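You operate a simulated robot arm through the tools that you are given. There is no shell and no other tool.

You run a simulated two-armed robot. Do the job below in one go: nothing can be reset, and whatever is moved stays where it is left.

JOB
Stock the slim cabinet drawer: roll of bin bags and blue speckled block.
Fine: pass the roll to your other hand in the air, then open the drawer; shut it after.
Where things are to end (x, y in the base frame): roll of bin bags within 60 mm of [-2480, 1970]; blue speckled block within 60 mm of [-2440, 2110].
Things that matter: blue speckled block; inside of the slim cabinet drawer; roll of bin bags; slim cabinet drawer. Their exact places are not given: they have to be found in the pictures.

Only the result counts: the job must be done as asked and must still hold three seconds after the hand-in. Knocking over, shifting, dropping, spilling or breaking anything else fails it.

ROBOT AND FRAMES
Two 7-joint arms with two-finger grippers on one trunk, on a base that drives. Base frame: it is fixed to the floor where the robot stands at the start and does not move with it; the origin is under the middle of the robot, x ahead of it, y to its left, z up. Units: mm, rad, N and s.
The left shoulder is at the start at [24, 216, 1106], the right one opposite. With the tool pointing down near the work surface each hand reaches from about 100 to 760 mm from the robot's upright axis, wherever it stands, measured 20 degrees to its own side. Places, roughly: blue speckled block [-1500, 1500, 1000]; inside of the slim cabinet drawer [-2500, 2100, 700]; roll of bin bags [-1500, 1500, 1000]; slim cabinet drawer [-2400, 2100, 700]. Payload 2.2 kg a hand.
The tool frame of a hand sits at the grasp point between the pads (the TCP): z along the fingers, y along the line on which they close. The tips reach 19 mm beyond it. Largest opening 116 mm; the body of the gripper starts 70 mm behind the TCP.
Orientation is that of the tool frame in the base frame, as a unit quaternion [x, y, z, w]. With the fingers straight down and closing along the base's y, the tool's x points along the base's -x, its y along +y and its z along -z.

CONTROLS
- The arms move only by the tool nudge_tool. It takes "left_series", "right_series" or both (then of equal length, played together; a hand with none holds still); each is a list of rows, each an object of numbers (a shift or turn left out is 0, a gripper value left out holds the last): "dx", "dy", "dz": the shift along the base's x, y, z in cm; "wx", "wy", "wz": the turn, a rotation vector about the base's x, y, z in degrees. In form: [{"dx": .., "dy": .., "dz": .., "wx": .., "wy": .., "wz": ..}, ...]. A call has 1 to 20 rows; each row is the pose to reach, as a shift and turn from the pose commanded when the call began. "left_claw" and "right_claw" are, for a hand that has rows, the closure in counts, from 0 (fully open) to 255 (shut), set as the call begins (left out, the last holds). Rows are played at 5 a second. More than 50 mm and 0.15 rad between two rows, or a gripper value outside its range, and nothing of the call is played. Where a pose cannot be reached the arm comes as near as it can. A force on the tool above 80 N (or 10 N above the force at the start of the call, whichever is more), or a blocked arm, ends the call early, and 0.2 s more pass. Each finger halts on what it meets, pressing with about 34 N; the grip force reading is that of the motor and also rises with nothing between the fingers. The clock runs only during rows and for 0.2 s after the last one: add rows that repeat a pose to give the fingers time. It gives the time, the measured TCP pose, the force on the tool (base axes), the opening and the grip force at its end, in the units of the frame above (readings bear some noise), with the torque about the TCP (base axes, N m) and any sound that the robot's microphone picked up.
- Cameras (640 x 400 px; columns grow to the right, rows downward): "scene" is now at [135.9, -12.6, 1292.4]; the picture's right is [-0.15, -0.99, 0.00], its down [-0.41, 0.06, -0.91] and it looks along [0.90, -0.13, -0.41] (base axes); focal length 265 px, centre (320, 200). "left" rides on the left gripper at [69, 15, -96] in its tool frame; the picture's right is [-0.21, 0.98, 0.00], its down [-0.76, -0.17, -0.63] and it looks along [-0.62, -0.14, 0.77] (tool axes); focal length 251 px, centre (320, 200). "right" rides on the right gripper at [69, -15, -96] in its tool frame; the picture's right is [0.21, 0.98, 0.00], its down [-0.76, 0.17, -0.63] and it looks along [-0.62, 0.14, 0.77] (tool axes); focal length 251 px, centre (320, 200).
- grab_frame(camera): a new picture of that camera. It takes no simulated time.
- raise_lower(by): slides the trunk up (or, below 0, down) by that many mm; the arms and the scene camera ride with it, the base frame stays. It gives what a move gives, with no picture.
- roll_base(legs): drives the robot by 1 to 6 legs, each [ahead, left, turn to the left] in mm, mm and rad, along the robot's own axes; the way and the turn of a leg run together, so that a leg with both is an arc; at most 1500 mm and 3.142 rad a leg. The arms and the cameras ride along, it lands a little off, and it stops where it bumps. It gives what a move gives.
- pan_tilt(pan, tilt): turns the head with the scene camera to pan (to the left, within 1.396 rad either way) and tilt (down, from -0.506 to 1.204), counted from straight ahead of the robot. It gives what a move gives.
- measure_at(camera, pixels): for up to 12 pixels [column, row] of the newest picture of that camera ("zoom" is the newest enlarged one), the place [x, y, z] in the base frame of the surface seen there, good to about 2 mm. It takes no simulated time.
- zoom(camera, box): a new picture of the part [left, top, right, bottom] of that camera's present view, enlarged. It takes no simulated time.
- hand_in(): hands the job in; it is judged then, once.

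Leave the grippers open and the arms clear of the work at the hand-in unless told otherwise.

The tools are called after "Emit:" by a JSON object that holds its "api" and its "payload". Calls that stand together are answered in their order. nudge_tool: Moves the arms, as the interface text tells. Its arguments: {"type":"object","properties":{"left_series":{"type":"array","items":{"type":"object","properties":{"dx":{"type":"number"},"dy":{"type":"number"},"dz":{"type":"number"},"wx":{"type":"number"},"wy":{"type":"number"},"wz":{"type":"number"}}}},"left_claw":{"type":"number"},"right_series":{"type":"array","items":{"type":"object","properties":{"dx":{"type":"number"},"dy":{"type":"number"},"dz":{"type":"number"},"wx":{"type":"number"},"wy":{"type":"number"},"wz":{"type":"number"}}}},"right_claw":{"type":"number"}},"required":[]} The other tools are called the same way: raise_lower (by) slides the trunk up or down; roll_base (legs) drives the base; pan_tilt (pan, tilt) turns the head that bears the scene camera; grab_frame (camera) takes a picture; measure_at (camera, pixels) gives the place of the surface under pixels of a picture; zoom (camera, box) takes an enlarged picture of a part of a camera's view; hand_in () hands the job in.

At the start:

```text
time: 0.0
left_tcp_pos: [563.7, 204.7, 1129.6]
left_tool_rot: [0.0, 1.0, 0.0, -0.002]
left_ft_force: [0.7, 0.0, 0.1]
left_torque: [0.0, -0.01, -0.03]
left_finger_gap: 116.6
left_gripper_force: 0.1
right_tcp_pos: [480.9, -179.0, 1160.9]
right_tool_rot: [0.0, 1.0, 0.0, -0.001]
right_ft_force: [-0.7, -0.1, -0.7]
right_torque: [-0.02, 0.03, -0.03]
right_finger_gap: 116.2
right_gripper_force: 0.0
trunk travel left (down, up): [-250.0, 240.0]
robot x, y, heading: [2.3, -2.0, -0.003]
head pan, tilt: [-0.147, 0.421]
```

scene: 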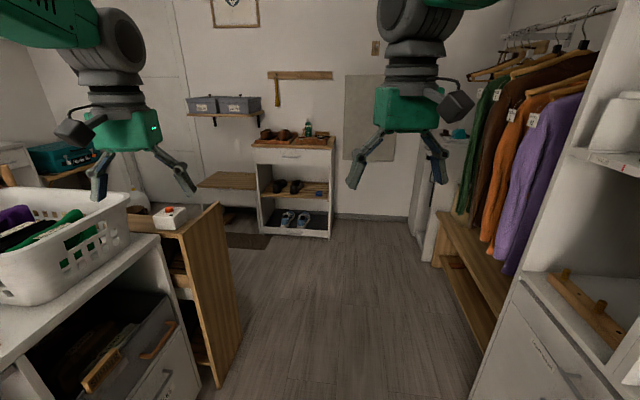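
right: 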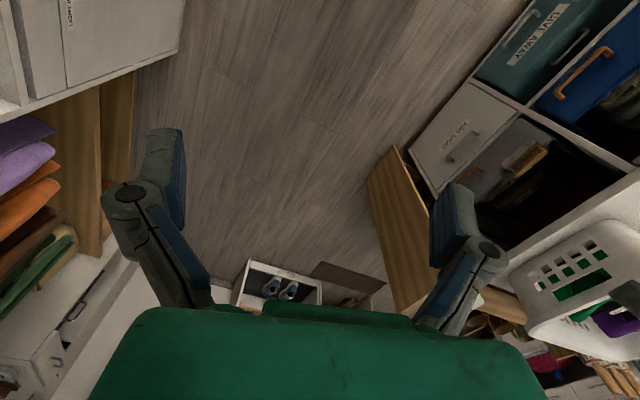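
left: 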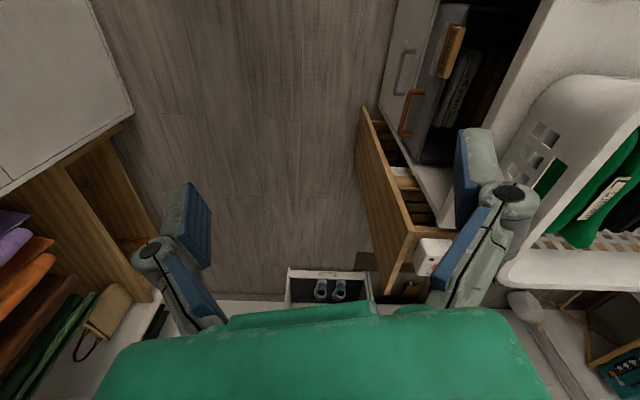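

I see a room ahead with a shoe rack, a cabinet on the left and clothes on the right. The work is behind me to the left, so first I pan the head left to look.

Emit:
{"api": "pan_tilt", "payload": {"pan": 1.39, "tilt": 0.4}}

Emit:
{"api": "grab_frame", "payload": {"camera": "scene"}}

```text
time: 1.6
left_tcp_pos: [560.9, 205.0, 1130.9]
left_tool_rot: [0.0, 1.0, 0.0, 0.001]
left_ft_force: [-0.6, 0.2, -0.8]
left_torque: [0.01, 0.03, 0.01]
left_finger_gap: 116.2
left_gripper_force: 0.1
right_tcp_pos: [479.3, -179.1, 1161.8]
right_tool_rot: [0.001, 1.0, 0.0, 0.001]
right_ft_force: [0.3, -0.1, -0.3]
right_torque: [0.01, 0.0, 0.0]
right_finger_gap: 116.0
right_gripper_force: 0.1
trunk travel left (down, up): [-250.0, 240.0]
robot x, y, heading: [1.3, -2.6, 0.002]
head pan, tilt: [1.389, 0.4]
```

```text
taken
```

scene: 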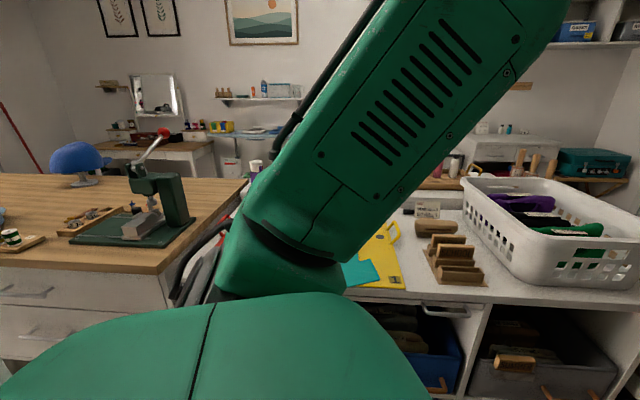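

The left side shows a worktop with brushes, a basket and a wooden bench with a press. Before turning I measure how near these are.

Emit:
{"api": "measure_at", "payload": {"camera": "scene", "pixels": [[465, 185], [590, 215], [440, 300], [385, 290], [165, 265], [30, 265], [160, 140], [150, 350], [60, 150], [600, 340], [250, 175], [420, 205]]}}

Emit:
{"api": "pan_tilt", "payload": {"pan": -1.39, "tilt": 0.4}}

Emit:
{"api": "grab_frame", "payload": {"camera": "scene"}}

```text
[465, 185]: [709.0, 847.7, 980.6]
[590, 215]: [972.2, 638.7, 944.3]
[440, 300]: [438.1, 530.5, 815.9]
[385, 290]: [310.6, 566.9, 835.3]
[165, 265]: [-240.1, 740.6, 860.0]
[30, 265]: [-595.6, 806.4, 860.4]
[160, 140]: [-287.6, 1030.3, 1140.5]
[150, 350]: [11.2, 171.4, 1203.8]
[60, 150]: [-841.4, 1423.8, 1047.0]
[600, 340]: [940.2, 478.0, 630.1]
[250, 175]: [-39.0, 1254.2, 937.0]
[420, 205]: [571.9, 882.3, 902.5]
```

```text
time: 4.1
left_tcp_pos: [561.8, 204.8, 1131.7]
left_tool_rot: [0.0, 1.0, 0.0, 0.001]
left_ft_force: [0.1, 0.9, 0.8]
left_torque: [0.0, 0.03, -0.01]
left_finger_gap: 116.2
left_gripper_force: 0.0
right_tcp_pos: [479.2, -178.8, 1162.2]
right_tool_rot: [0.0, 1.0, 0.0, 0.001]
right_ft_force: [-0.5, 0.2, 0.0]
right_torque: [0.02, -0.02, -0.04]
right_finger_gap: 116.1
right_gripper_force: 0.1
trunk travel left (down, up): [-250.0, 240.0]
robot x, y, heading: [0.4, -2.9, -0.002]
head pan, tilt: [-1.389, 0.4]
```

```text
taken
```

scene: 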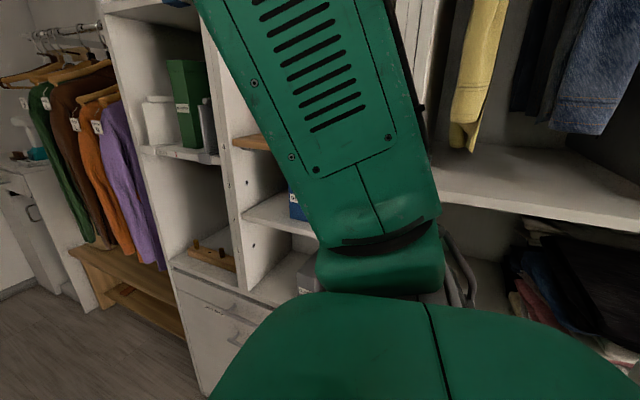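

The right side is tall shelving. I measure its distance before planning a turn.

Emit:
{"api": "measure_at", "payload": {"camera": "scene", "pixels": [[112, 60], [170, 260], [180, 155], [232, 100], [260, 215], [500, 185], [620, 220], [470, 100], [180, 320], [580, 80], [300, 260], [150, 200]]}}

```text
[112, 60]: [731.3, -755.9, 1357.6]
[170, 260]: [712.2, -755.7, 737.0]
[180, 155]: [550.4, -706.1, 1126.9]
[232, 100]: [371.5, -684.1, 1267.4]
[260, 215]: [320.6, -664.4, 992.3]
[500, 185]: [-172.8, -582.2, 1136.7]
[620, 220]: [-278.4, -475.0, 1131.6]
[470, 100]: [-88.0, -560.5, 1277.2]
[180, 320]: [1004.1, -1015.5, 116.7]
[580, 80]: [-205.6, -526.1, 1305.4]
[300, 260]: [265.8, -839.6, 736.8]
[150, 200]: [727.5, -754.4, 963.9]
```

Nearest things: worktop edge y≈530 (z 820), bench edge y≈740 (z 860), shelf edge about (-278,-475). The hands at z≈1130 pass above the left furniture. I turn left in place by 1.5 rad.

Emit:
{"api": "roll_base", "payload": {"legs": [[0, 0, 1.5]]}}

Emit:
{"api": "pan_tilt", "payload": {"pan": 1.2, "tilt": 0.4}}

Emit:
{"api": "grab_frame", "payload": {"camera": "scene"}}

```text
time: 8.2
left_tcp_pos: [-169.5, 573.4, 1131.3]
left_tool_rot: [-0.684, 0.729, 0.0, 0.001]
left_ft_force: [-0.4, -0.3, 0.4]
left_torque: [0.0, 0.01, 0.01]
left_finger_gap: 116.1
left_gripper_force: 0.1
right_tcp_pos: [208.7, 466.4, 1162.7]
right_tool_rot: [-0.685, 0.729, 0.0, 0.001]
right_ft_force: [0.4, -0.4, 0.5]
right_torque: [-0.02, -0.02, 0.01]
right_finger_gap: 115.8
right_gripper_force: 0.1
trunk travel left (down, up): [-250.0, 240.0]
robot x, y, heading: [0.6, -2.3, 1.509]
head pan, tilt: [-1.389, 0.4]
```

```text
time: 10.5
left_tcp_pos: [-170.5, 569.6, 1132.2]
left_tool_rot: [-0.685, 0.729, 0.001, 0.002]
left_ft_force: [-0.4, -0.6, 0.3]
left_torque: [-0.04, -0.01, 0.02]
left_finger_gap: 115.7
left_gripper_force: 0.1
right_tcp_pos: [208.2, 463.3, 1163.6]
right_tool_rot: [-0.685, 0.728, 0.001, 0.002]
right_ft_force: [0.7, 0.0, 0.1]
right_torque: [0.02, 0.0, -0.01]
right_finger_gap: 116.3
right_gripper_force: 0.0
trunk travel left (down, up): [-250.0, 240.0]
robot x, y, heading: [-3.7, 0.8, 1.51]
head pan, tilt: [1.201, 0.4]
```

```text
taken
```

scene: 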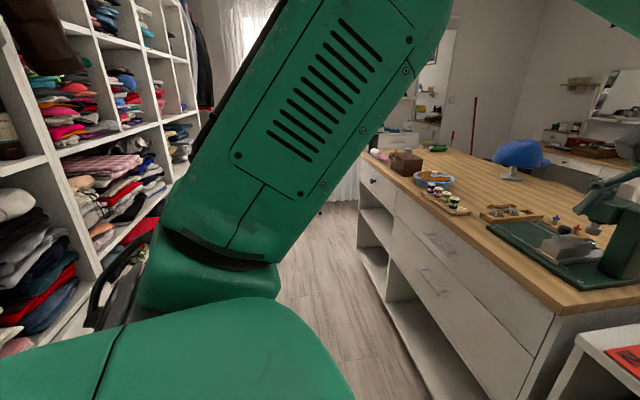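

There is a corridor between the shelves (left) and the bench (right). I measure the corridor and the far end of the bench.

Emit:
{"api": "measure_at", "payload": {"camera": "scene", "pixels": [[365, 155], [555, 310], [450, 230], [200, 120], [190, 150], [100, 260], [345, 230], [320, 250], [405, 165], [380, 150], [470, 150], [405, 135]]}}

Emit:
{"api": "zoom", "payload": {"camera": "scene", "box": [340, 60, 640, 250]}}

```text
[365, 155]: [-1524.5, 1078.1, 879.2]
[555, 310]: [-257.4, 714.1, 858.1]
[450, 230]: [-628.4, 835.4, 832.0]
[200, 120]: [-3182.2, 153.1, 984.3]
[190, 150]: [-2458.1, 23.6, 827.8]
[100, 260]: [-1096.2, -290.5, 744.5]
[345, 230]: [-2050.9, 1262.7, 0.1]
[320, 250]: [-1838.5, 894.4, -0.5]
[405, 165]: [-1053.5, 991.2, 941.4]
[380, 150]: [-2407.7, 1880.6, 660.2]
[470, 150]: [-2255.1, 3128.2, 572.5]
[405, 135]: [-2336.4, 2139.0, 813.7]
```

```text
2.11 times, centred on (490, 155) of scene
```

zoom: 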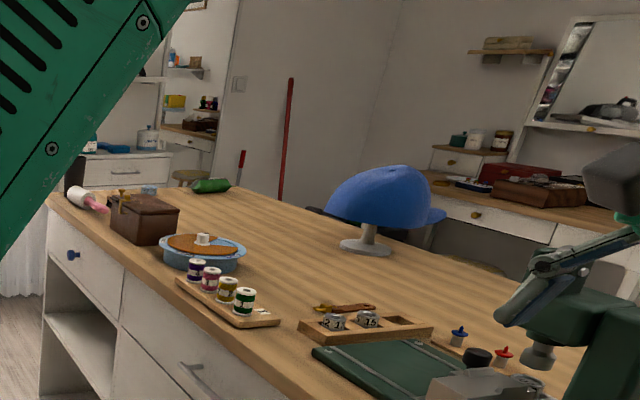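

The furniture is turned about 16° to the base frame: bench front runs along u=(-0.961,0.276), the corridor is about 1150 mm wide, and the cabinet front is about 1070 mm beyond the bench end. A green roll (zoom 210,186) and a bluish thing (zoom 150,190) lie at the bench's far end. I measure these.

Emit:
{"api": "measure_at", "payload": {"camera": "zoom", "pixels": [[210, 185], [150, 189], [88, 200], [75, 195], [125, 160], [125, 175], [100, 150], [145, 205], [190, 175], [60, 190], [240, 188], [310, 210]]}}

Emit:
{"api": "roll_base", "payload": {"legs": [[0, 0, 1.352], [1000, -40, 0]]}}

Emit:
{"api": "pan_tilt", "payload": {"pan": -0.6, "tilt": 0.45}}

Emit:
{"api": "grab_frame", "payload": {"camera": "scene"}}

```text
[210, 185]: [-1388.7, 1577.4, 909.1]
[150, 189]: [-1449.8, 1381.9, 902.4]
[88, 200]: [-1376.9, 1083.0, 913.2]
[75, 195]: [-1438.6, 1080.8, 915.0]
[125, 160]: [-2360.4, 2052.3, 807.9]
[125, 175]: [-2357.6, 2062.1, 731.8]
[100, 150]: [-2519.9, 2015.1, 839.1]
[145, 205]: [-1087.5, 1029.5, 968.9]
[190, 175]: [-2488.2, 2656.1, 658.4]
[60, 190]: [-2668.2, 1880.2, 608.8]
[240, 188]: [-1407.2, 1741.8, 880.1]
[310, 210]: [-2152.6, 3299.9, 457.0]
```

```text
time: 19.0
left_tcp_pos: [-1544.5, 221.1, 1132.9]
left_tool_rot: [0.993, -0.12, -0.002, 0.0]
left_ft_force: [0.1, -0.3, -0.4]
left_torque: [0.01, 0.0, 0.03]
left_finger_gap: 116.2
left_gripper_force: 0.1
right_tcp_pos: [-1372.8, 573.7, 1164.2]
right_tool_rot: [0.993, -0.12, -0.002, 0.0]
right_ft_force: [-0.8, -0.1, 0.8]
right_torque: [-0.02, -0.02, 0.0]
right_finger_gap: 115.9
right_gripper_force: 0.1
trunk travel left (down, up): [-250.0, 240.0]
robot x, y, heading: [-949.9, 284.6, 2.903]
head pan, tilt: [1.201, 0.4]
```

```text
time: 20.8
left_tcp_pos: [-1540.6, 218.8, 1135.5]
left_tool_rot: [0.993, -0.121, -0.004, -0.001]
left_ft_force: [-0.5, 0.4, -0.6]
left_torque: [0.03, 0.02, 0.0]
left_finger_gap: 116.1
left_gripper_force: 0.2
right_tcp_pos: [-1369.4, 573.7, 1165.7]
right_tool_rot: [0.993, -0.12, -0.004, 0.0]
right_ft_force: [0.2, -0.6, 0.2]
right_torque: [0.02, 0.04, -0.01]
right_finger_gap: 115.8
right_gripper_force: 0.0
trunk travel left (down, up): [-250.0, 240.0]
robot x, y, heading: [-954.5, 285.5, 2.902]
head pan, tilt: [-0.6, 0.45]
```

```text
taken
```

scene: 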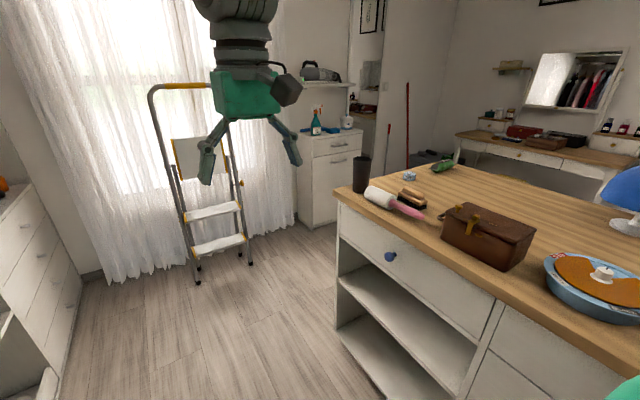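

Now I see the slim cabinet (330,180) with a drawer at the top, a step ladder (200,200), the green roll (443,166) and the blue block (410,177) on the bench. I zoom in and measure.

Emit:
{"api": "zoom", "payload": {"camera": "scene", "box": [270, 60, 490, 240]}}

Emit:
{"api": "measure_at", "payload": {"camera": "scene", "pixels": [[443, 166], [410, 177], [336, 188], [342, 235], [190, 262], [248, 250], [160, 110], [240, 225], [308, 225], [70, 240], [60, 340], [450, 160]]}}

```text
2.22 times, centred on (380, 150) of scene
```

zoom: 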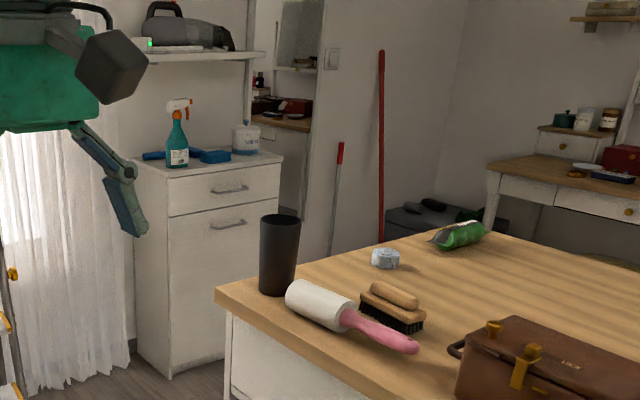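

```text
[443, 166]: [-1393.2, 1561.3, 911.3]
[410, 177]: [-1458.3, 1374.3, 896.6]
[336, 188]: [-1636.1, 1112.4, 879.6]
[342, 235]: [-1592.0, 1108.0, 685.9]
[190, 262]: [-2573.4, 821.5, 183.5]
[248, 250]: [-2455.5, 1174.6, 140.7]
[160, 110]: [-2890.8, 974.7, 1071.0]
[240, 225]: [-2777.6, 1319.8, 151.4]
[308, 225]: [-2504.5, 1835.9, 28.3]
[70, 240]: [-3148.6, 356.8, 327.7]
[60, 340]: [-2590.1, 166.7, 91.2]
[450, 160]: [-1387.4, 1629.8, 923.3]
```

Bench end is near u≈1880, items about 110 mm in from it; ladder near u≈2690, v 80–450; cabinet front u≈2835. I draw the hands nearer to the body before going into the gap, and measure further objects (red poles, the shelf, spray bottle).

Emit:
{"api": "measure_at", "payload": {"camera": "zoom", "pixels": [[168, 177], [281, 156], [381, 150], [338, 160], [178, 115], [190, 52], [265, 53], [278, 217], [400, 215], [180, 100], [230, 190], [228, 224]]}}

Emit:
{"api": "nudge_tool", "payload": {"left_series": [{"dx": 3.9, "dy": -0.95}, {"dx": 7.8, "dy": -1.9}, {"dx": 11.7, "dy": -2.85}, {"dx": 15.6, "dy": -3.8}, {"dx": 19.4, "dy": -4.75}], "right_series": [{"dx": 1.95, "dy": -0.48}, {"dx": 3.9, "dy": -0.95}, {"dx": 5.85, "dy": -1.42}, {"dx": 7.8, "dy": -1.9}, {"dx": 9.7, "dy": -2.38}]}}

```text
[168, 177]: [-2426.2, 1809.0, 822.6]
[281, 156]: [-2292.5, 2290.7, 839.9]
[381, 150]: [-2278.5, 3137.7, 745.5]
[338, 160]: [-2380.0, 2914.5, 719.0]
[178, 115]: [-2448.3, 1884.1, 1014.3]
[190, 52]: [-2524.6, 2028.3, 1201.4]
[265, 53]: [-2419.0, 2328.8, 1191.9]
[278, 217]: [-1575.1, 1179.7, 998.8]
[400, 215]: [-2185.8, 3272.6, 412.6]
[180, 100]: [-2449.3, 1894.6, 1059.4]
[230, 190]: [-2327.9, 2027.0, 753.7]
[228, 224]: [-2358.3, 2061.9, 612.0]
```

```text
time: 22.0
left_tcp_pos: [-1347.1, 167.5, 1135.7]
left_tool_rot: [0.993, -0.12, -0.004, -0.003]
left_ft_force: [1.0, -0.9, 0.5]
left_torque: [0.05, 0.0, -0.01]
left_finger_gap: 116.0
left_gripper_force: 0.1
right_tcp_pos: [-1272.1, 543.5, 1167.8]
right_tool_rot: [0.993, -0.121, -0.005, -0.002]
right_ft_force: [-0.1, -0.6, 0.3]
right_torque: [0.01, 0.03, 0.0]
right_finger_gap: 116.0
right_gripper_force: 0.0
trunk travel left (down, up): [-250.0, 240.0]
robot x, y, heading: [-953.2, 285.5, 2.901]
head pan, tilt: [-0.6, 0.45]
```

The cabinet front spans (-2426,1809) to (-2292,2291), top z≈825, drawer handle near (-2328,2027,754); a lower handle at z≈612 belongs to the door below. A cup (top z≈1000) stands on the bench corner and the shelf above the cabinet is at z≈1200. I drive ahead into the gap and turn right to face along it.

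Emit:
{"api": "roll_base", "payload": {"legs": [[1290, -50, 0], [0, 0, -1.61]]}}

Emit:
{"api": "pan_tilt", "payload": {"pan": -0.5, "tilt": 0.6}}

Emit:
{"api": "grab_frame", "payload": {"camera": "scene"}}

```text
time: 32.4
left_tcp_pos: [-2261.7, 1057.1, 1135.0]
left_tool_rot: [-0.59, 0.808, 0.002, 0.003]
left_ft_force: [-0.6, -0.4, -0.3]
left_torque: [-0.01, -0.01, -0.02]
left_finger_gap: 116.3
left_gripper_force: 0.0
right_tcp_pos: [-1891.7, 956.1, 1165.8]
right_tool_rot: [-0.59, 0.807, 0.002, 0.003]
right_ft_force: [-0.8, 0.7, 0.6]
right_torque: [0.03, 0.03, -0.02]
right_finger_gap: 115.9
right_gripper_force: 0.0
trunk travel left (down, up): [-250.0, 240.0]
robot x, y, heading: [-2175.2, 658.1, 1.262]
head pan, tilt: [-0.6, 0.45]
```

```text
time: 33.0
left_tcp_pos: [-2262.5, 1055.9, 1135.9]
left_tool_rot: [-0.59, 0.807, 0.002, 0.004]
left_ft_force: [0.6, -0.2, -0.4]
left_torque: [-0.04, -0.01, 0.02]
left_finger_gap: 116.1
left_gripper_force: 0.0
right_tcp_pos: [-1892.5, 954.0, 1166.3]
right_tool_rot: [-0.59, 0.807, 0.002, 0.004]
right_ft_force: [-1.5, 0.2, -0.4]
right_torque: [0.02, 0.0, -0.01]
right_finger_gap: 115.8
right_gripper_force: 0.0
trunk travel left (down, up): [-250.0, 240.0]
robot x, y, heading: [-2177.2, 656.7, 1.265]
head pan, tilt: [-0.499, 0.6]
```

```text
taken
```

scene: 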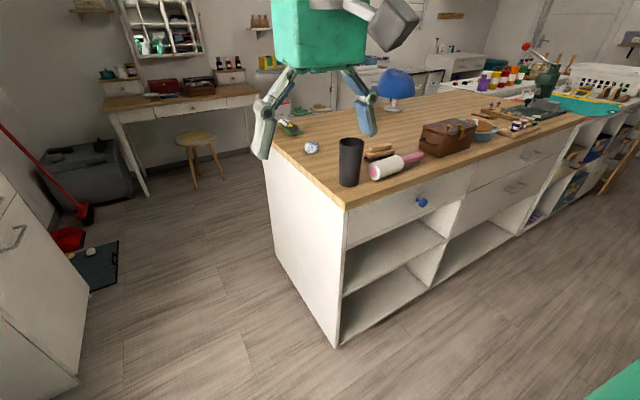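

The floor in the gap is clear (dark mat far at (95,265)). I drive 990 mm along the gap and turn right to face the bench end.

Emit:
{"api": "roll_base", "payload": {"legs": [[989, 43, 0], [0, 0, -1.545]]}}

Emit:
{"api": "pan_tilt", "payload": {"pan": 0.0, "tilt": 0.6}}

Emit:
{"api": "grab_frame", "payload": {"camera": "scene"}}

Emit:
{"api": "grab_frame", "payload": {"camera": "right"}}

Emit:
{"api": "grab_frame", "payload": {"camera": "left"}}

```text
time: 42.0
left_tcp_pos: [-1529.8, 1719.6, 1135.8]
left_tool_rot: [0.13, 0.992, -0.001, 0.004]
left_ft_force: [-0.2, -0.3, -0.1]
left_torque: [0.0, 0.03, -0.01]
left_finger_gap: 116.2
left_gripper_force: 0.1
right_tcp_pos: [-1614.4, 1345.1, 1165.6]
right_tool_rot: [0.129, 0.992, -0.001, 0.004]
right_ft_force: [-0.2, 0.2, 0.0]
right_torque: [0.03, 0.01, 0.04]
right_finger_gap: 115.8
right_gripper_force: 0.0
trunk travel left (down, up): [-250.0, 240.0]
robot x, y, heading: [-1926.4, 1614.0, -0.26]
head pan, tilt: [-0.499, 0.6]
```

```text
time: 42.9
left_tcp_pos: [-1531.5, 1721.0, 1136.6]
left_tool_rot: [0.129, 0.992, 0.0, 0.006]
left_ft_force: [0.1, -0.4, -0.1]
left_torque: [0.01, 0.01, 0.03]
left_finger_gap: 116.3
left_gripper_force: 0.1
right_tcp_pos: [-1614.3, 1345.3, 1167.3]
right_tool_rot: [0.13, 0.992, -0.001, 0.006]
right_ft_force: [0.2, 0.2, 0.1]
right_torque: [0.01, 0.02, 0.01]
right_finger_gap: 116.1
right_gripper_force: 0.1
trunk travel left (down, up): [-250.0, 240.0]
robot x, y, heading: [-1924.3, 1611.9, -0.26]
head pan, tilt: [0.0, 0.6]
```

```text
taken
```

scene: 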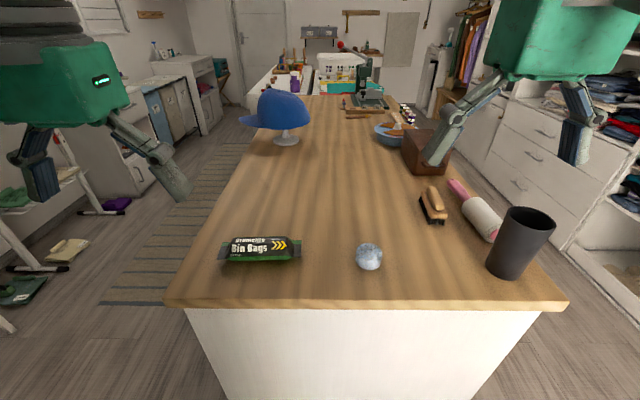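

```text
taken
```

right: 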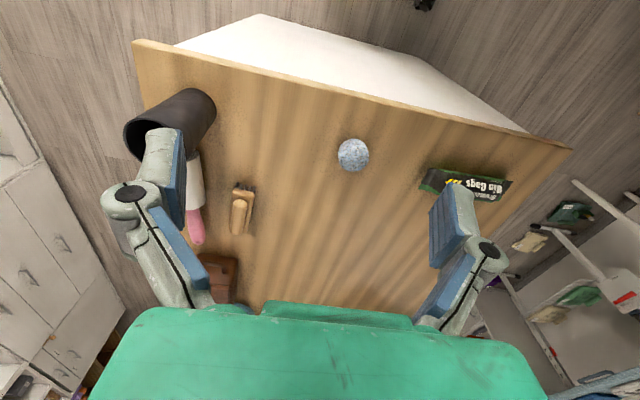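

```text
taken
```

left: 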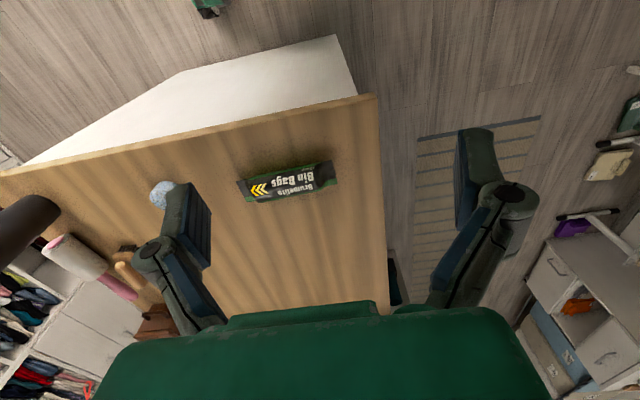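

The roll "Bin Bags" is at (260,250) and the blue speckled block at (369,257) in the scene picture. I zoom on both and measure their surfaces.

Emit:
{"api": "zoom", "payload": {"camera": "scene", "box": [200, 215, 400, 315]}}

Emit:
{"api": "measure_at", "payload": {"camera": "scene", "pixels": [[228, 250], [260, 243], [260, 256], [295, 248], [369, 248], [369, 262], [358, 258], [381, 257], [168, 303], [566, 303], [310, 270], [369, 285]]}}

```text
3.20 times, centred on (300, 265) of scene
```

zoom: 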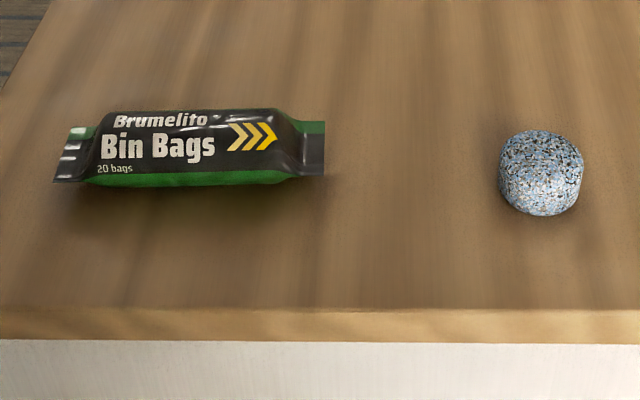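

```text
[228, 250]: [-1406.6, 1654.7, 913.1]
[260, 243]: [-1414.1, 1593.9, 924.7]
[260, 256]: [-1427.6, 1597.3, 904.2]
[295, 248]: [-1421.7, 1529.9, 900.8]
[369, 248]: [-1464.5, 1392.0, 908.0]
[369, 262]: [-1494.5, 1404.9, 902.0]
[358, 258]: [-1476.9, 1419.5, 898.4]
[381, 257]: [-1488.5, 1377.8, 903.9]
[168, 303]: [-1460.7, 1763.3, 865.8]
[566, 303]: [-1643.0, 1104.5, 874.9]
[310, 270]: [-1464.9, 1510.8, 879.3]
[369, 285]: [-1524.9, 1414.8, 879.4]
```

I measure more points on the roll and block in the zoom picture to get centers and orientation.

Emit:
{"api": "measure_at", "payload": {"camera": "zoom", "pixels": [[75, 160], [105, 145], [150, 115], [150, 145], [150, 180], [220, 120], [220, 145], [280, 135], [315, 150], [540, 140], [540, 165], [540, 205]]}}

Emit:
{"api": "measure_at", "payload": {"camera": "zoom", "pixels": [[505, 170], [578, 165], [520, 145], [560, 145], [525, 195], [560, 195], [530, 150], [550, 150], [550, 160], [530, 160], [220, 175], [280, 170]]}}

```text
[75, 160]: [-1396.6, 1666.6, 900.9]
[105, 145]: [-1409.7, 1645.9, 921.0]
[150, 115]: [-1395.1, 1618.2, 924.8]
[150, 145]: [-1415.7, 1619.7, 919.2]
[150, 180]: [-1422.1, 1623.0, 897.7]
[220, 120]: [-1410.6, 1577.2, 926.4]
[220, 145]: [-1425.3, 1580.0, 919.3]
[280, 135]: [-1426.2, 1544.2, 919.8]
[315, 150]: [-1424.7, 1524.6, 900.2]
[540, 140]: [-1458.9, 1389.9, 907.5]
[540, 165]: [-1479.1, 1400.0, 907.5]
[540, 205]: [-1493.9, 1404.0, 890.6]
```

```text
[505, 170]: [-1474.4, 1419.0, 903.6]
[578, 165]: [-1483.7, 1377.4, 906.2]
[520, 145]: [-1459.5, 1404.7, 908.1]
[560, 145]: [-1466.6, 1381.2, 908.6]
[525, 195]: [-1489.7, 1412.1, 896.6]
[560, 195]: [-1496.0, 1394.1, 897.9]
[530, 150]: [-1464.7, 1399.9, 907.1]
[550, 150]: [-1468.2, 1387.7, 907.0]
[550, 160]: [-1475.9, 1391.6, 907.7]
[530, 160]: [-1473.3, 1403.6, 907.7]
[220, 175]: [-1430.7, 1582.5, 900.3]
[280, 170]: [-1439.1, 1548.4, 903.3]
```

Table top z≈879. Block centre ≈(-1472,1396), top z≈908, about 48 mm wide. Roll centre ≈(-1405,1595,902), about 46 mm thick, axis direction ≈(0.2,0.98). I shift the base 150 mm to the left so the right hand can take the roll comfortably.

Emit:
{"api": "roll_base", "payload": {"legs": [[0, 150, 0]]}}

Emit:
{"api": "grab_frame", "payload": {"camera": "right"}}

Emit:
{"api": "grab_frame", "payload": {"camera": "scene"}}

```text
time: 44.3
left_tcp_pos: [-1498.5, 1837.7, 1139.4]
left_tool_rot: [0.132, 0.991, 0.011, 0.006]
left_ft_force: [-1.1, -1.0, -0.9]
left_torque: [0.02, -0.04, 0.02]
left_finger_gap: 116.0
left_gripper_force: 0.1
right_tcp_pos: [-1582.1, 1463.0, 1162.8]
right_tool_rot: [0.131, 0.991, 0.011, 0.005]
right_ft_force: [-0.6, 0.2, 0.5]
right_torque: [0.04, 0.02, -0.04]
right_finger_gap: 116.0
right_gripper_force: 0.1
trunk travel left (down, up): [-250.0, 240.0]
robot x, y, heading: [-1887.6, 1754.4, -0.264]
head pan, tilt: [0.0, 0.6]
```

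```text
taken
```

right: 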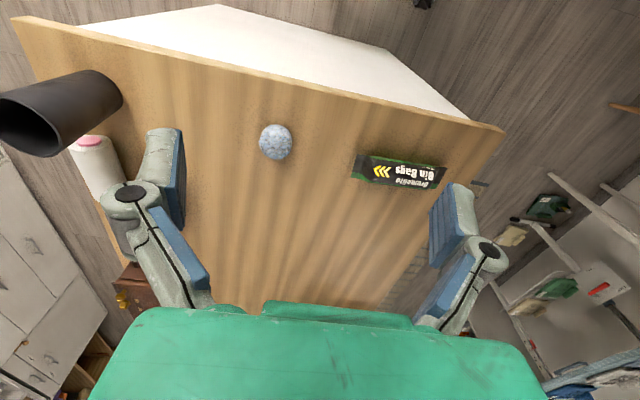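

```text
taken
```

scene: 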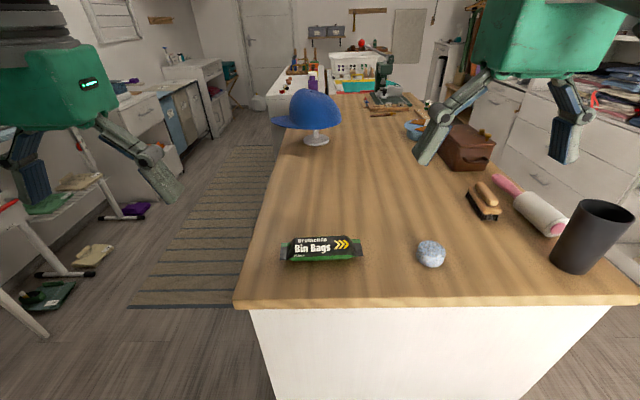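

Roll now at (322,247) in scene and (400,171) in the right-hand picture. I measure it again from both.

Emit:
{"api": "measure_at", "payload": {"camera": "right", "pixels": [[358, 163], [370, 168], [400, 172], [430, 177], [444, 180], [400, 185], [402, 160], [275, 141], [260, 141], [291, 141], [275, 126], [275, 157]]}}

Emit:
{"api": "measure_at", "payload": {"camera": "scene", "pixels": [[284, 250], [300, 248], [322, 243], [322, 255], [345, 246], [357, 249], [431, 246], [431, 254], [431, 264], [418, 253], [444, 253], [322, 280]]}}

```text
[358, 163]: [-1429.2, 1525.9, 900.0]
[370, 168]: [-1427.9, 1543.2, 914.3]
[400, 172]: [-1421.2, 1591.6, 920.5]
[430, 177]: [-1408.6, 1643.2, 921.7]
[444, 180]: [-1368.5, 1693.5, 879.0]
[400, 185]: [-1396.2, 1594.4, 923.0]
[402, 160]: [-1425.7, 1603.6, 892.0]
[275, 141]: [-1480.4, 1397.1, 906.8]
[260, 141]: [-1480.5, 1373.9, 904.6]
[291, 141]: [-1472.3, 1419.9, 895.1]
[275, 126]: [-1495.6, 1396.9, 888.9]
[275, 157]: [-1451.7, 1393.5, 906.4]
```

```text
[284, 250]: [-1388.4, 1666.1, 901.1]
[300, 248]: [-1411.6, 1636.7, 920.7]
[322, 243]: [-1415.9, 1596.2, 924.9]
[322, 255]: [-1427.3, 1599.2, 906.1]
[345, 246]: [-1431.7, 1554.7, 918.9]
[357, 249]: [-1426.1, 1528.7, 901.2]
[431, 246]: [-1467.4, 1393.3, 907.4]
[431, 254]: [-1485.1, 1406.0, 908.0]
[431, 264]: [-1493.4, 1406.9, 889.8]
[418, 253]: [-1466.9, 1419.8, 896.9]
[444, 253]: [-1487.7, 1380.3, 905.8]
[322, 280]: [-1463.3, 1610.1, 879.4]
```

The roll centre reads ≈(-1405,1595), axis about 13° off base y. I bring the right hand above its right part (target ≈(-1412,1566)) while turning it 92° about z so the fingers close across the roll.

Emit:
{"api": "nudge_tool", "payload": {"right_series": [{"dx": 1.42, "dy": 0.86, "dz": -1.25, "wz": 7.67}, {"dx": 2.83, "dy": 1.72, "dz": -2.5, "wz": 15.33}, {"dx": 4.25, "dy": 2.58, "dz": -3.75, "wz": 23}, {"dx": 5.67, "dy": 3.43, "dz": -5, "wz": 30.67}, {"dx": 7.08, "dy": 4.29, "dz": -6.25, "wz": 38.33}, {"dx": 8.5, "dy": 5.15, "dz": -7.5, "wz": 46}, {"dx": 9.92, "dy": 6.01, "dz": -8.75, "wz": 53.67}, {"dx": 11.33, "dy": 6.87, "dz": -10, "wz": 61.33}, {"dx": 12.75, "dy": 7.73, "dz": -11.25, "wz": 69}, {"dx": 14.17, "dy": 8.58, "dz": -12.5, "wz": 76.67}, {"dx": 15.58, "dy": 9.44, "dz": -13.75, "wz": 84.33}, {"dx": 17.0, "dy": 10.3, "dz": -15, "wz": 92}, {"dx": 17.0, "dy": 10.3, "dz": -15, "wz": 92}], "right_claw": 0}}

Emit:
{"api": "grab_frame", "payload": {"camera": "right"}}

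Emit:
{"api": "grab_frame", "payload": {"camera": "scene"}}

```text
time: 47.3
left_tcp_pos: [-1488.6, 1901.0, 1132.2]
left_tool_rot: [0.13, 0.991, -0.015, 0.005]
left_ft_force: [1.0, -1.0, 0.4]
left_torque: [0.05, -0.02, 0.01]
left_finger_gap: 116.1
left_gripper_force: 0.1
right_tcp_pos: [-1400.6, 1629.9, 1020.2]
right_tool_rot: [-0.626, 0.779, -0.005, -0.001]
right_ft_force: [0.1, 0.5, -0.7]
right_torque: [-0.09, 0.0, -0.03]
right_finger_gap: 115.9
right_gripper_force: 0.1
trunk travel left (down, up): [-250.0, 240.0]
robot x, y, heading: [-1884.5, 1761.1, -0.256]
head pan, tilt: [0.0, 0.6]
stopped in row 13 (right hand): the arm was blocked; the commanded pose is now the measured one
```

```text
taken
```

right: 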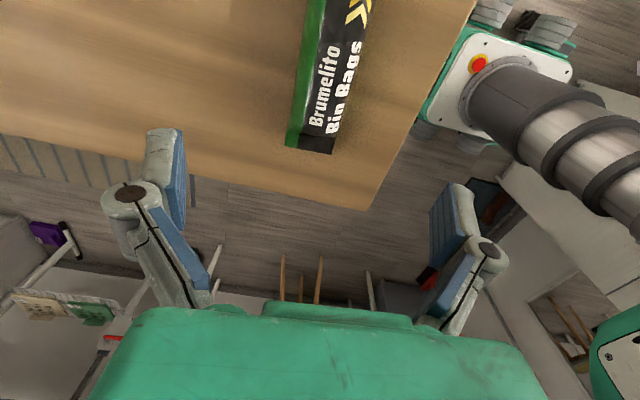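

```text
taken
```

scene: 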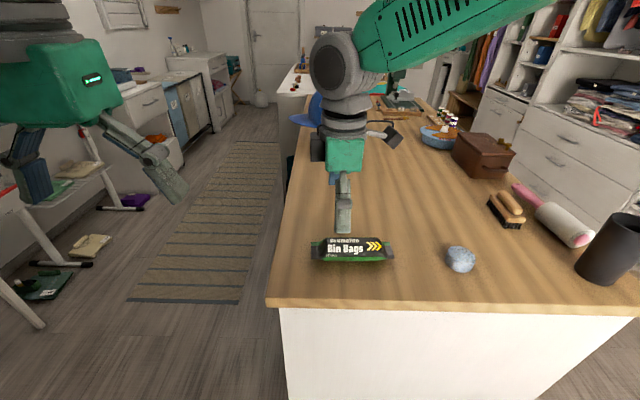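

The right hand stopped at (-1401,1630), off by 60 mm, and the left hand's reading also swung sideways, so the robot seems to sway after the sideways drive. I hold still for two seconds and read again.

Emit:
{"api": "nudge_tool", "payload": {"left_series": [{}, {}, {}, {}, {}, {}, {}, {}, {}, {}]}}

Emit:
{"api": "grab_frame", "payload": {"camera": "scene"}}

```text
time: 49.5
left_tcp_pos: [-1490.8, 1889.9, 1130.0]
left_tool_rot: [0.129, 0.992, -0.009, 0.0]
left_ft_force: [0.1, 0.4, 0.0]
left_torque: [0.02, 0.04, 0.01]
left_finger_gap: 115.8
left_gripper_force: 0.1
right_tcp_pos: [-1405.4, 1618.8, 1019.8]
right_tool_rot: [-0.626, 0.78, -0.002, 0.004]
right_ft_force: [-0.2, 0.2, 0.2]
right_torque: [-0.02, 0.0, -0.01]
right_finger_gap: 115.9
right_gripper_force: 0.1
trunk travel left (down, up): [-250.0, 240.0]
robot x, y, heading: [-1885.8, 1762.7, -0.26]
head pan, tilt: [0.0, 0.6]
```

```text
taken
```

scene: 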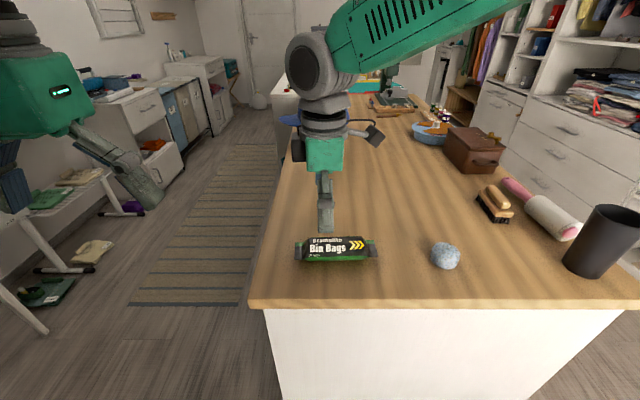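

It is still settling slowly. I wait another two seconds.

Emit:
{"api": "nudge_tool", "payload": {"left_series": [{}, {}, {}, {}, {}, {}, {}, {}, {}, {}]}}

Emit:
{"api": "nudge_tool", "payload": {"left_series": [{}, {}, {}, {}, {}, {}, {}, {}, {}, {}]}}

```text
time: 51.7
left_tcp_pos: [-1498.7, 1864.4, 1139.7]
left_tool_rot: [0.132, 0.991, -0.001, 0.01]
left_ft_force: [0.4, -0.2, 0.3]
left_torque: [0.08, -0.04, -0.01]
left_finger_gap: 116.0
left_gripper_force: 0.2
right_tcp_pos: [-1408.8, 1595.5, 1020.2]
right_tool_rot: [-0.624, 0.781, 0.003, 0.011]
right_ft_force: [-0.5, -0.7, -0.1]
right_torque: [0.09, -0.02, -0.04]
right_finger_gap: 115.8
right_gripper_force: 0.0
trunk travel left (down, up): [-250.0, 240.0]
robot x, y, heading: [-1887.5, 1759.2, -0.255]
head pan, tilt: [0.0, 0.6]
```

```text
time: 54.1
left_tcp_pos: [-1488.7, 1913.8, 1130.9]
left_tool_rot: [0.128, 0.992, -0.018, 0.001]
left_ft_force: [-0.3, 0.0, -0.1]
left_torque: [-0.03, -0.02, 0.0]
left_finger_gap: 115.9
left_gripper_force: 0.1
right_tcp_pos: [-1399.7, 1643.8, 1020.9]
right_tool_rot: [-0.627, 0.779, -0.008, -0.001]
right_ft_force: [0.1, 1.1, 0.0]
right_torque: [-0.01, 0.03, 0.01]
right_finger_gap: 116.0
right_gripper_force: 0.0
trunk travel left (down, up): [-250.0, 240.0]
robot x, y, heading: [-1883.8, 1769.4, -0.259]
head pan, tilt: [0.0, 0.6]
stopped in row 10 (left hand): the arm was blocked; the commanded pose is now the measured one
```

The readings still swing (left y 1864→1914) and a row was blocked, so the robot is rocking sideways. I sample it in short intervals to understand.

Emit:
{"api": "nudge_tool", "payload": {"left_series": [{}]}}

Emit:
{"api": "nudge_tool", "payload": {"left_series": [{}]}}

Emit:
{"api": "nudge_tool", "payload": {"left_series": [{}]}}

Emit:
{"api": "grab_frame", "payload": {"camera": "scene"}}

Emit:
{"api": "nudge_tool", "payload": {"left_series": [{}]}}

Emit:
{"api": "nudge_tool", "payload": {"left_series": [{}]}}

```text
time: 54.5
left_tcp_pos: [-1495.0, 1881.1, 1131.8]
left_tool_rot: [0.129, 0.992, -0.004, -0.002]
left_ft_force: [-0.1, -0.4, 0.1]
left_torque: [0.05, 0.0, -0.01]
left_finger_gap: 115.9
left_gripper_force: 0.1
right_tcp_pos: [-1407.5, 1614.1, 1019.6]
right_tool_rot: [-0.626, 0.78, -0.001, 0.009]
right_ft_force: [-0.1, -0.5, -0.1]
right_torque: [0.1, 0.0, 0.0]
right_finger_gap: 116.2
right_gripper_force: 0.0
trunk travel left (down, up): [-250.0, 240.0]
robot x, y, heading: [-1882.9, 1765.4, -0.259]
head pan, tilt: [0.0, 0.6]
```

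```text
time: 54.9
left_tcp_pos: [-1485.5, 1921.7, 1127.9]
left_tool_rot: [0.128, 0.992, -0.02, -0.001]
left_ft_force: [0.0, 0.6, 0.2]
left_torque: [-0.06, 0.0, 0.04]
left_finger_gap: 116.0
left_gripper_force: 0.0
right_tcp_pos: [-1398.4, 1652.3, 1020.9]
right_tool_rot: [-0.628, 0.778, -0.009, -0.002]
right_ft_force: [0.1, -0.6, -1.5]
right_torque: [-0.12, -0.02, -0.01]
right_finger_gap: 116.0
right_gripper_force: 0.1
trunk travel left (down, up): [-250.0, 240.0]
robot x, y, heading: [-1880.8, 1773.4, -0.264]
head pan, tilt: [0.0, 0.6]
```

```text
time: 55.5
left_tcp_pos: [-1489.8, 1910.9, 1123.9]
left_tool_rot: [0.13, 0.991, -0.017, -0.009]
left_ft_force: [0.4, 1.1, -0.9]
left_torque: [-0.06, 0.01, 0.01]
left_finger_gap: 116.3
left_gripper_force: 0.0
right_tcp_pos: [-1403.5, 1641.8, 1020.8]
right_tool_rot: [-0.627, 0.779, -0.009, 0.0]
right_ft_force: [-0.3, 0.7, 0.4]
right_torque: [-0.1, 0.03, -0.01]
right_finger_gap: 116.0
right_gripper_force: 0.1
trunk travel left (down, up): [-250.0, 240.0]
robot x, y, heading: [-1883.8, 1765.2, -0.261]
head pan, tilt: [0.0, 0.6]
stopped in row 1 (left hand): the arm was blocked; the commanded pose is now the measured one
```

```text
taken
```

scene: 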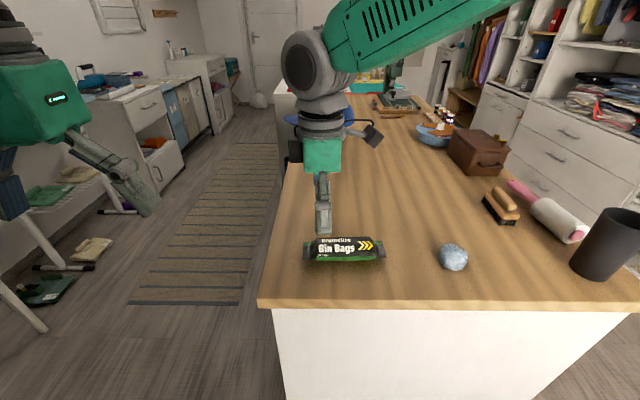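

```text
time: 55.9
left_tcp_pos: [-1497.8, 1885.5, 1131.4]
left_tool_rot: [0.13, 0.991, -0.008, 0.0]
left_ft_force: [0.2, -0.4, 0.5]
left_torque: [0.05, 0.01, 0.0]
left_finger_gap: 116.0
left_gripper_force: 0.1
right_tcp_pos: [-1409.7, 1616.5, 1022.7]
right_tool_rot: [-0.624, 0.781, -0.004, 0.008]
right_ft_force: [0.1, -0.7, -0.4]
right_torque: [0.03, -0.04, -0.01]
right_finger_gap: 116.1
right_gripper_force: 0.0
trunk travel left (down, up): [-250.0, 240.0]
robot x, y, heading: [-1885.9, 1759.1, -0.261]
head pan, tilt: [0.0, 0.6]
```

```text
time: 56.3
left_tcp_pos: [-1492.3, 1904.1, 1125.2]
left_tool_rot: [0.129, 0.991, -0.014, -0.007]
left_ft_force: [0.0, 0.0, -0.4]
left_torque: [-0.01, 0.01, 0.0]
left_finger_gap: 116.0
left_gripper_force: 0.0
right_tcp_pos: [-1406.1, 1633.6, 1021.8]
right_tool_rot: [-0.626, 0.78, -0.007, 0.001]
right_ft_force: [-0.4, 0.3, 0.3]
right_torque: [0.0, 0.03, 0.02]
right_finger_gap: 115.9
right_gripper_force: 0.2
trunk travel left (down, up): [-250.0, 240.0]
robot x, y, heading: [-1884.5, 1766.0, -0.256]
head pan, tilt: [0.0, 0.6]
```

The whole robot rocks by about 2° sideways. I look down around the base on both sides to see whether it touches something.

Emit:
{"api": "pan_tilt", "payload": {"pan": 1.2, "tilt": 1.1}}

Emit:
{"api": "grab_frame", "payload": {"camera": "scene"}}

Emit:
{"api": "pan_tilt", "payload": {"pan": -1.2, "tilt": 1.1}}

Emit:
{"api": "grab_frame", "payload": {"camera": "scene"}}

```text
time: 57.7
left_tcp_pos: [-1499.2, 1875.5, 1133.5]
left_tool_rot: [0.13, 0.991, -0.003, 0.0]
left_ft_force: [-0.6, -1.0, -1.1]
left_torque: [0.06, -0.02, -0.02]
left_finger_gap: 116.3
left_gripper_force: 0.0
right_tcp_pos: [-1411.6, 1604.9, 1021.8]
right_tool_rot: [-0.624, 0.781, -0.001, 0.01]
right_ft_force: [-0.4, -1.2, 0.6]
right_torque: [0.14, -0.01, -0.07]
right_finger_gap: 116.2
right_gripper_force: 0.1
trunk travel left (down, up): [-250.0, 240.0]
robot x, y, heading: [-1882.3, 1761.5, -0.26]
head pan, tilt: [1.201, 1.1]
```

```text
taken
```

scene: 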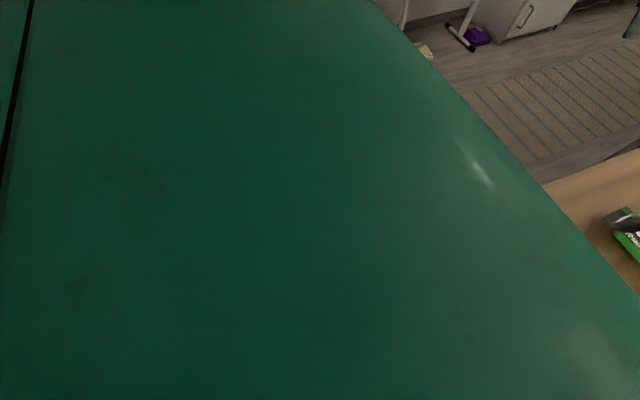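

```text
time: 59.9
left_tcp_pos: [-1487.6, 1921.3, 1124.2]
left_tool_rot: [0.129, 0.991, -0.021, -0.005]
left_ft_force: [0.2, 0.6, -0.5]
left_torque: [-0.11, 0.07, -0.02]
left_finger_gap: 115.9
left_gripper_force: 0.0
right_tcp_pos: [-1401.8, 1650.5, 1021.1]
right_tool_rot: [-0.627, 0.779, -0.011, -0.003]
right_ft_force: [1.1, 1.9, 0.7]
right_torque: [-0.1, 0.03, -0.01]
right_finger_gap: 115.9
right_gripper_force: 0.0
trunk travel left (down, up): [-250.0, 240.0]
robot x, y, heading: [-1889.9, 1769.7, -0.26]
head pan, tilt: [-1.201, 1.1]
```

```text
taken
```

scene: 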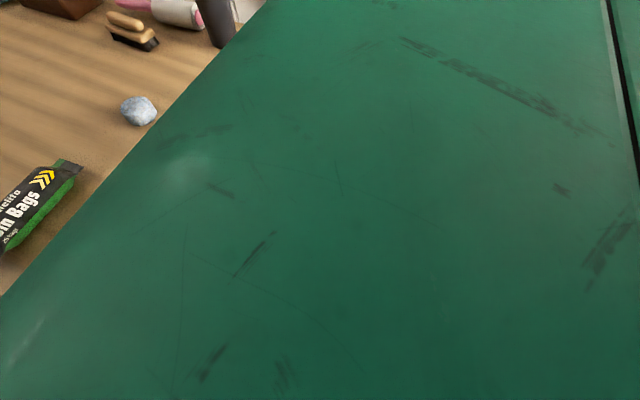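

The body hides the floor in the head camera. The right-hand camera, turned sideways, showed the base; I take both hand pictures now.

Emit:
{"api": "grab_frame", "payload": {"camera": "right"}}

Emit:
{"api": "grab_frame", "payload": {"camera": "left"}}

Emit:
{"api": "zoom", "payload": {"camera": "right", "box": [380, 0, 640, 200]}}

```text
taken
```

right: 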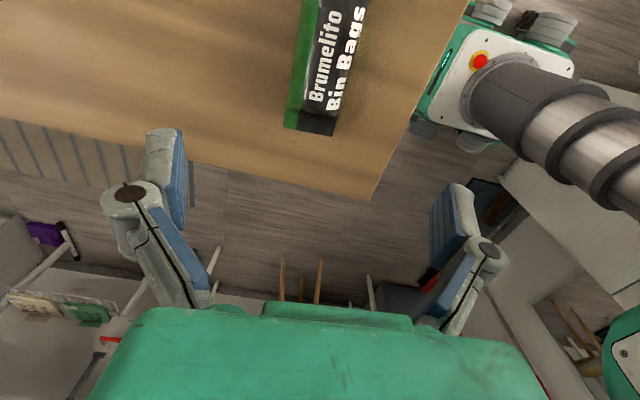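

```text
taken
```

left: 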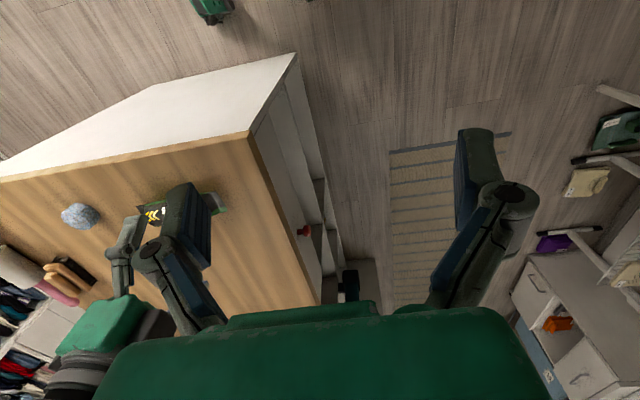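

```text
2.00 times, centred on (510, 100) of right
```

zoom: 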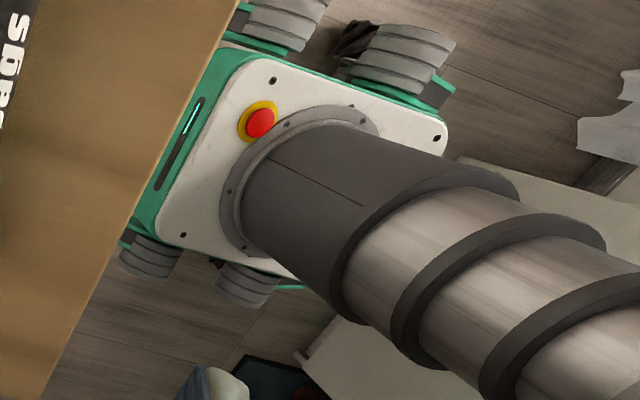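

The base has four wheels; a dark thing lies between the right wheels at zoom (355,40), and a dark mat corner near (240,375). I measure these points.

Emit:
{"api": "measure_at", "payload": {"camera": "zoom", "pixels": [[290, 20], [405, 50], [355, 40], [150, 260], [245, 285], [260, 120], [235, 70], [440, 130], [215, 263], [260, 370], [300, 355], [600, 130]]}}

Emit:
{"api": "zoom", "payload": {"camera": "right", "box": [450, 0, 600, 100]}}

```text
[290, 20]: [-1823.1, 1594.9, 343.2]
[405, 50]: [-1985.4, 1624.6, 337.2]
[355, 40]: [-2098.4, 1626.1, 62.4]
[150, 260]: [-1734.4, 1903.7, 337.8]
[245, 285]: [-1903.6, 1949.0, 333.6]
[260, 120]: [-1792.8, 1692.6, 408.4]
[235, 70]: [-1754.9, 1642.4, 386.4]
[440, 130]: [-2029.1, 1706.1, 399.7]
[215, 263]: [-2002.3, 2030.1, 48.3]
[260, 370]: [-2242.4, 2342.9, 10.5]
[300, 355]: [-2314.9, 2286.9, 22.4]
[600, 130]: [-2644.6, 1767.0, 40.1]
```

```text
4.00 times, centred on (525, 50) of right
```

zoom: 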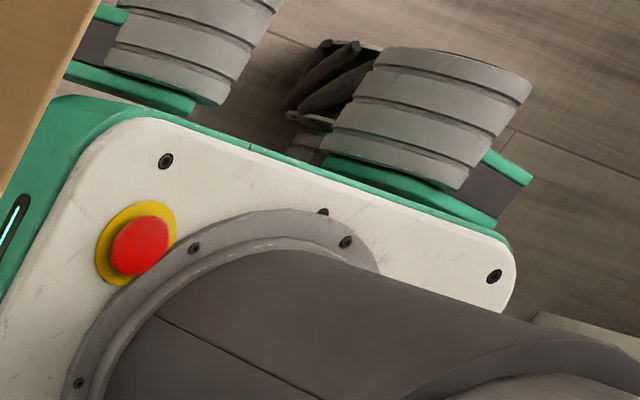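

The dark things at floor level (z≈50–60) are the robot's own rear wheels, about ±200 mm from its axis, so nothing is being hit there. I sample the rocking again to see if it dies out.

Emit:
{"api": "nudge_tool", "payload": {"left_series": [{}]}}

Emit:
{"api": "nudge_tool", "payload": {"left_series": [{}]}}

Emit:
{"api": "nudge_tool", "payload": {"left_series": [{}]}}

Emit:
{"api": "nudge_tool", "payload": {"left_series": [{}]}}

Emit:
{"api": "nudge_tool", "payload": {"left_series": [{}]}}

Emit:
{"api": "nudge_tool", "payload": {"left_series": [{}]}}

```text
time: 60.3
left_tcp_pos: [-1499.6, 1875.7, 1132.6]
left_tool_rot: [0.132, 0.991, -0.003, -0.002]
left_ft_force: [0.0, -0.6, 0.9]
left_torque: [0.05, 0.01, 0.04]
left_finger_gap: 116.0
left_gripper_force: 0.2
right_tcp_pos: [-1412.2, 1606.4, 1021.7]
right_tool_rot: [-0.625, 0.781, -0.001, 0.01]
right_ft_force: [-0.9, -1.3, 0.3]
right_torque: [0.12, 0.04, 0.0]
right_finger_gap: 115.7
right_gripper_force: 0.1
trunk travel left (down, up): [-250.0, 240.0]
robot x, y, heading: [-1884.8, 1762.6, -0.26]
head pan, tilt: [-1.201, 1.1]
```

```text
time: 60.7
left_tcp_pos: [-1487.8, 1918.3, 1122.7]
left_tool_rot: [0.129, 0.991, -0.019, -0.006]
left_ft_force: [-0.3, 0.3, 0.5]
left_torque: [-0.02, -0.01, -0.01]
left_finger_gap: 116.2
left_gripper_force: 0.0
right_tcp_pos: [-1401.9, 1649.3, 1021.0]
right_tool_rot: [-0.626, 0.779, -0.01, -0.003]
right_ft_force: [-0.6, 0.3, -0.1]
right_torque: [-0.05, 0.0, 0.03]
right_finger_gap: 115.9
right_gripper_force: 0.0
trunk travel left (down, up): [-250.0, 240.0]
robot x, y, heading: [-1883.2, 1772.5, -0.258]
head pan, tilt: [-1.201, 1.1]
```

```text
time: 61.1
left_tcp_pos: [-1499.1, 1877.8, 1132.0]
left_tool_rot: [0.131, 0.991, -0.003, -0.001]
left_ft_force: [-0.7, -0.5, -0.2]
left_torque: [0.06, 0.02, -0.04]
left_finger_gap: 115.9
left_gripper_force: 0.0
right_tcp_pos: [-1411.5, 1607.9, 1021.3]
right_tool_rot: [-0.625, 0.781, -0.002, 0.01]
right_ft_force: [-0.5, -0.7, 0.7]
right_torque: [0.13, 0.0, 0.0]
right_finger_gap: 115.8
right_gripper_force: 0.1
trunk travel left (down, up): [-250.0, 240.0]
robot x, y, heading: [-1884.4, 1758.8, -0.262]
head pan, tilt: [-1.201, 1.1]
```

```text
time: 61.5
left_tcp_pos: [-1488.6, 1915.9, 1124.2]
left_tool_rot: [0.129, 0.991, -0.018, -0.007]
left_ft_force: [0.6, 0.8, 0.2]
left_torque: [-0.05, -0.01, -0.01]
left_finger_gap: 115.8
left_gripper_force: 0.1
right_tcp_pos: [-1402.5, 1644.4, 1021.6]
right_tool_rot: [-0.627, 0.779, -0.009, -0.003]
right_ft_force: [-0.7, 0.1, 0.4]
right_torque: [-0.12, -0.02, 0.01]
right_finger_gap: 115.8
right_gripper_force: 0.0
trunk travel left (down, up): [-250.0, 240.0]
robot x, y, heading: [-1879.9, 1770.8, -0.263]
head pan, tilt: [-1.201, 1.1]
```

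```text
time: 61.9
left_tcp_pos: [-1498.2, 1882.6, 1132.4]
left_tool_rot: [0.13, 0.992, -0.006, 0.001]
left_ft_force: [-0.2, -0.1, -0.4]
left_torque: [0.03, -0.01, -0.03]
left_finger_gap: 116.1
left_gripper_force: 0.1
right_tcp_pos: [-1409.6, 1612.5, 1022.6]
right_tool_rot: [-0.625, 0.781, -0.003, 0.007]
right_ft_force: [0.5, -0.9, 0.4]
right_torque: [0.09, 0.01, 0.02]
right_finger_gap: 116.0
right_gripper_force: 0.0
trunk travel left (down, up): [-250.0, 240.0]
robot x, y, heading: [-1884.4, 1761.5, -0.258]
head pan, tilt: [-1.201, 1.1]
```

```text
time: 62.3
left_tcp_pos: [-1490.7, 1908.0, 1124.7]
left_tool_rot: [0.13, 0.991, -0.015, -0.007]
left_ft_force: [0.2, 0.3, 0.5]
left_torque: [-0.04, 0.0, 0.0]
left_finger_gap: 116.0
left_gripper_force: 0.0
right_tcp_pos: [-1404.8, 1639.6, 1021.4]
right_tool_rot: [-0.627, 0.779, -0.008, 0.0]
right_ft_force: [0.7, 0.4, 0.6]
right_torque: [-0.08, 0.02, 0.01]
right_finger_gap: 116.1
right_gripper_force: 0.0
trunk travel left (down, up): [-250.0, 240.0]
robot x, y, heading: [-1883.8, 1765.1, -0.253]
head pan, tilt: [-1.201, 1.1]
```

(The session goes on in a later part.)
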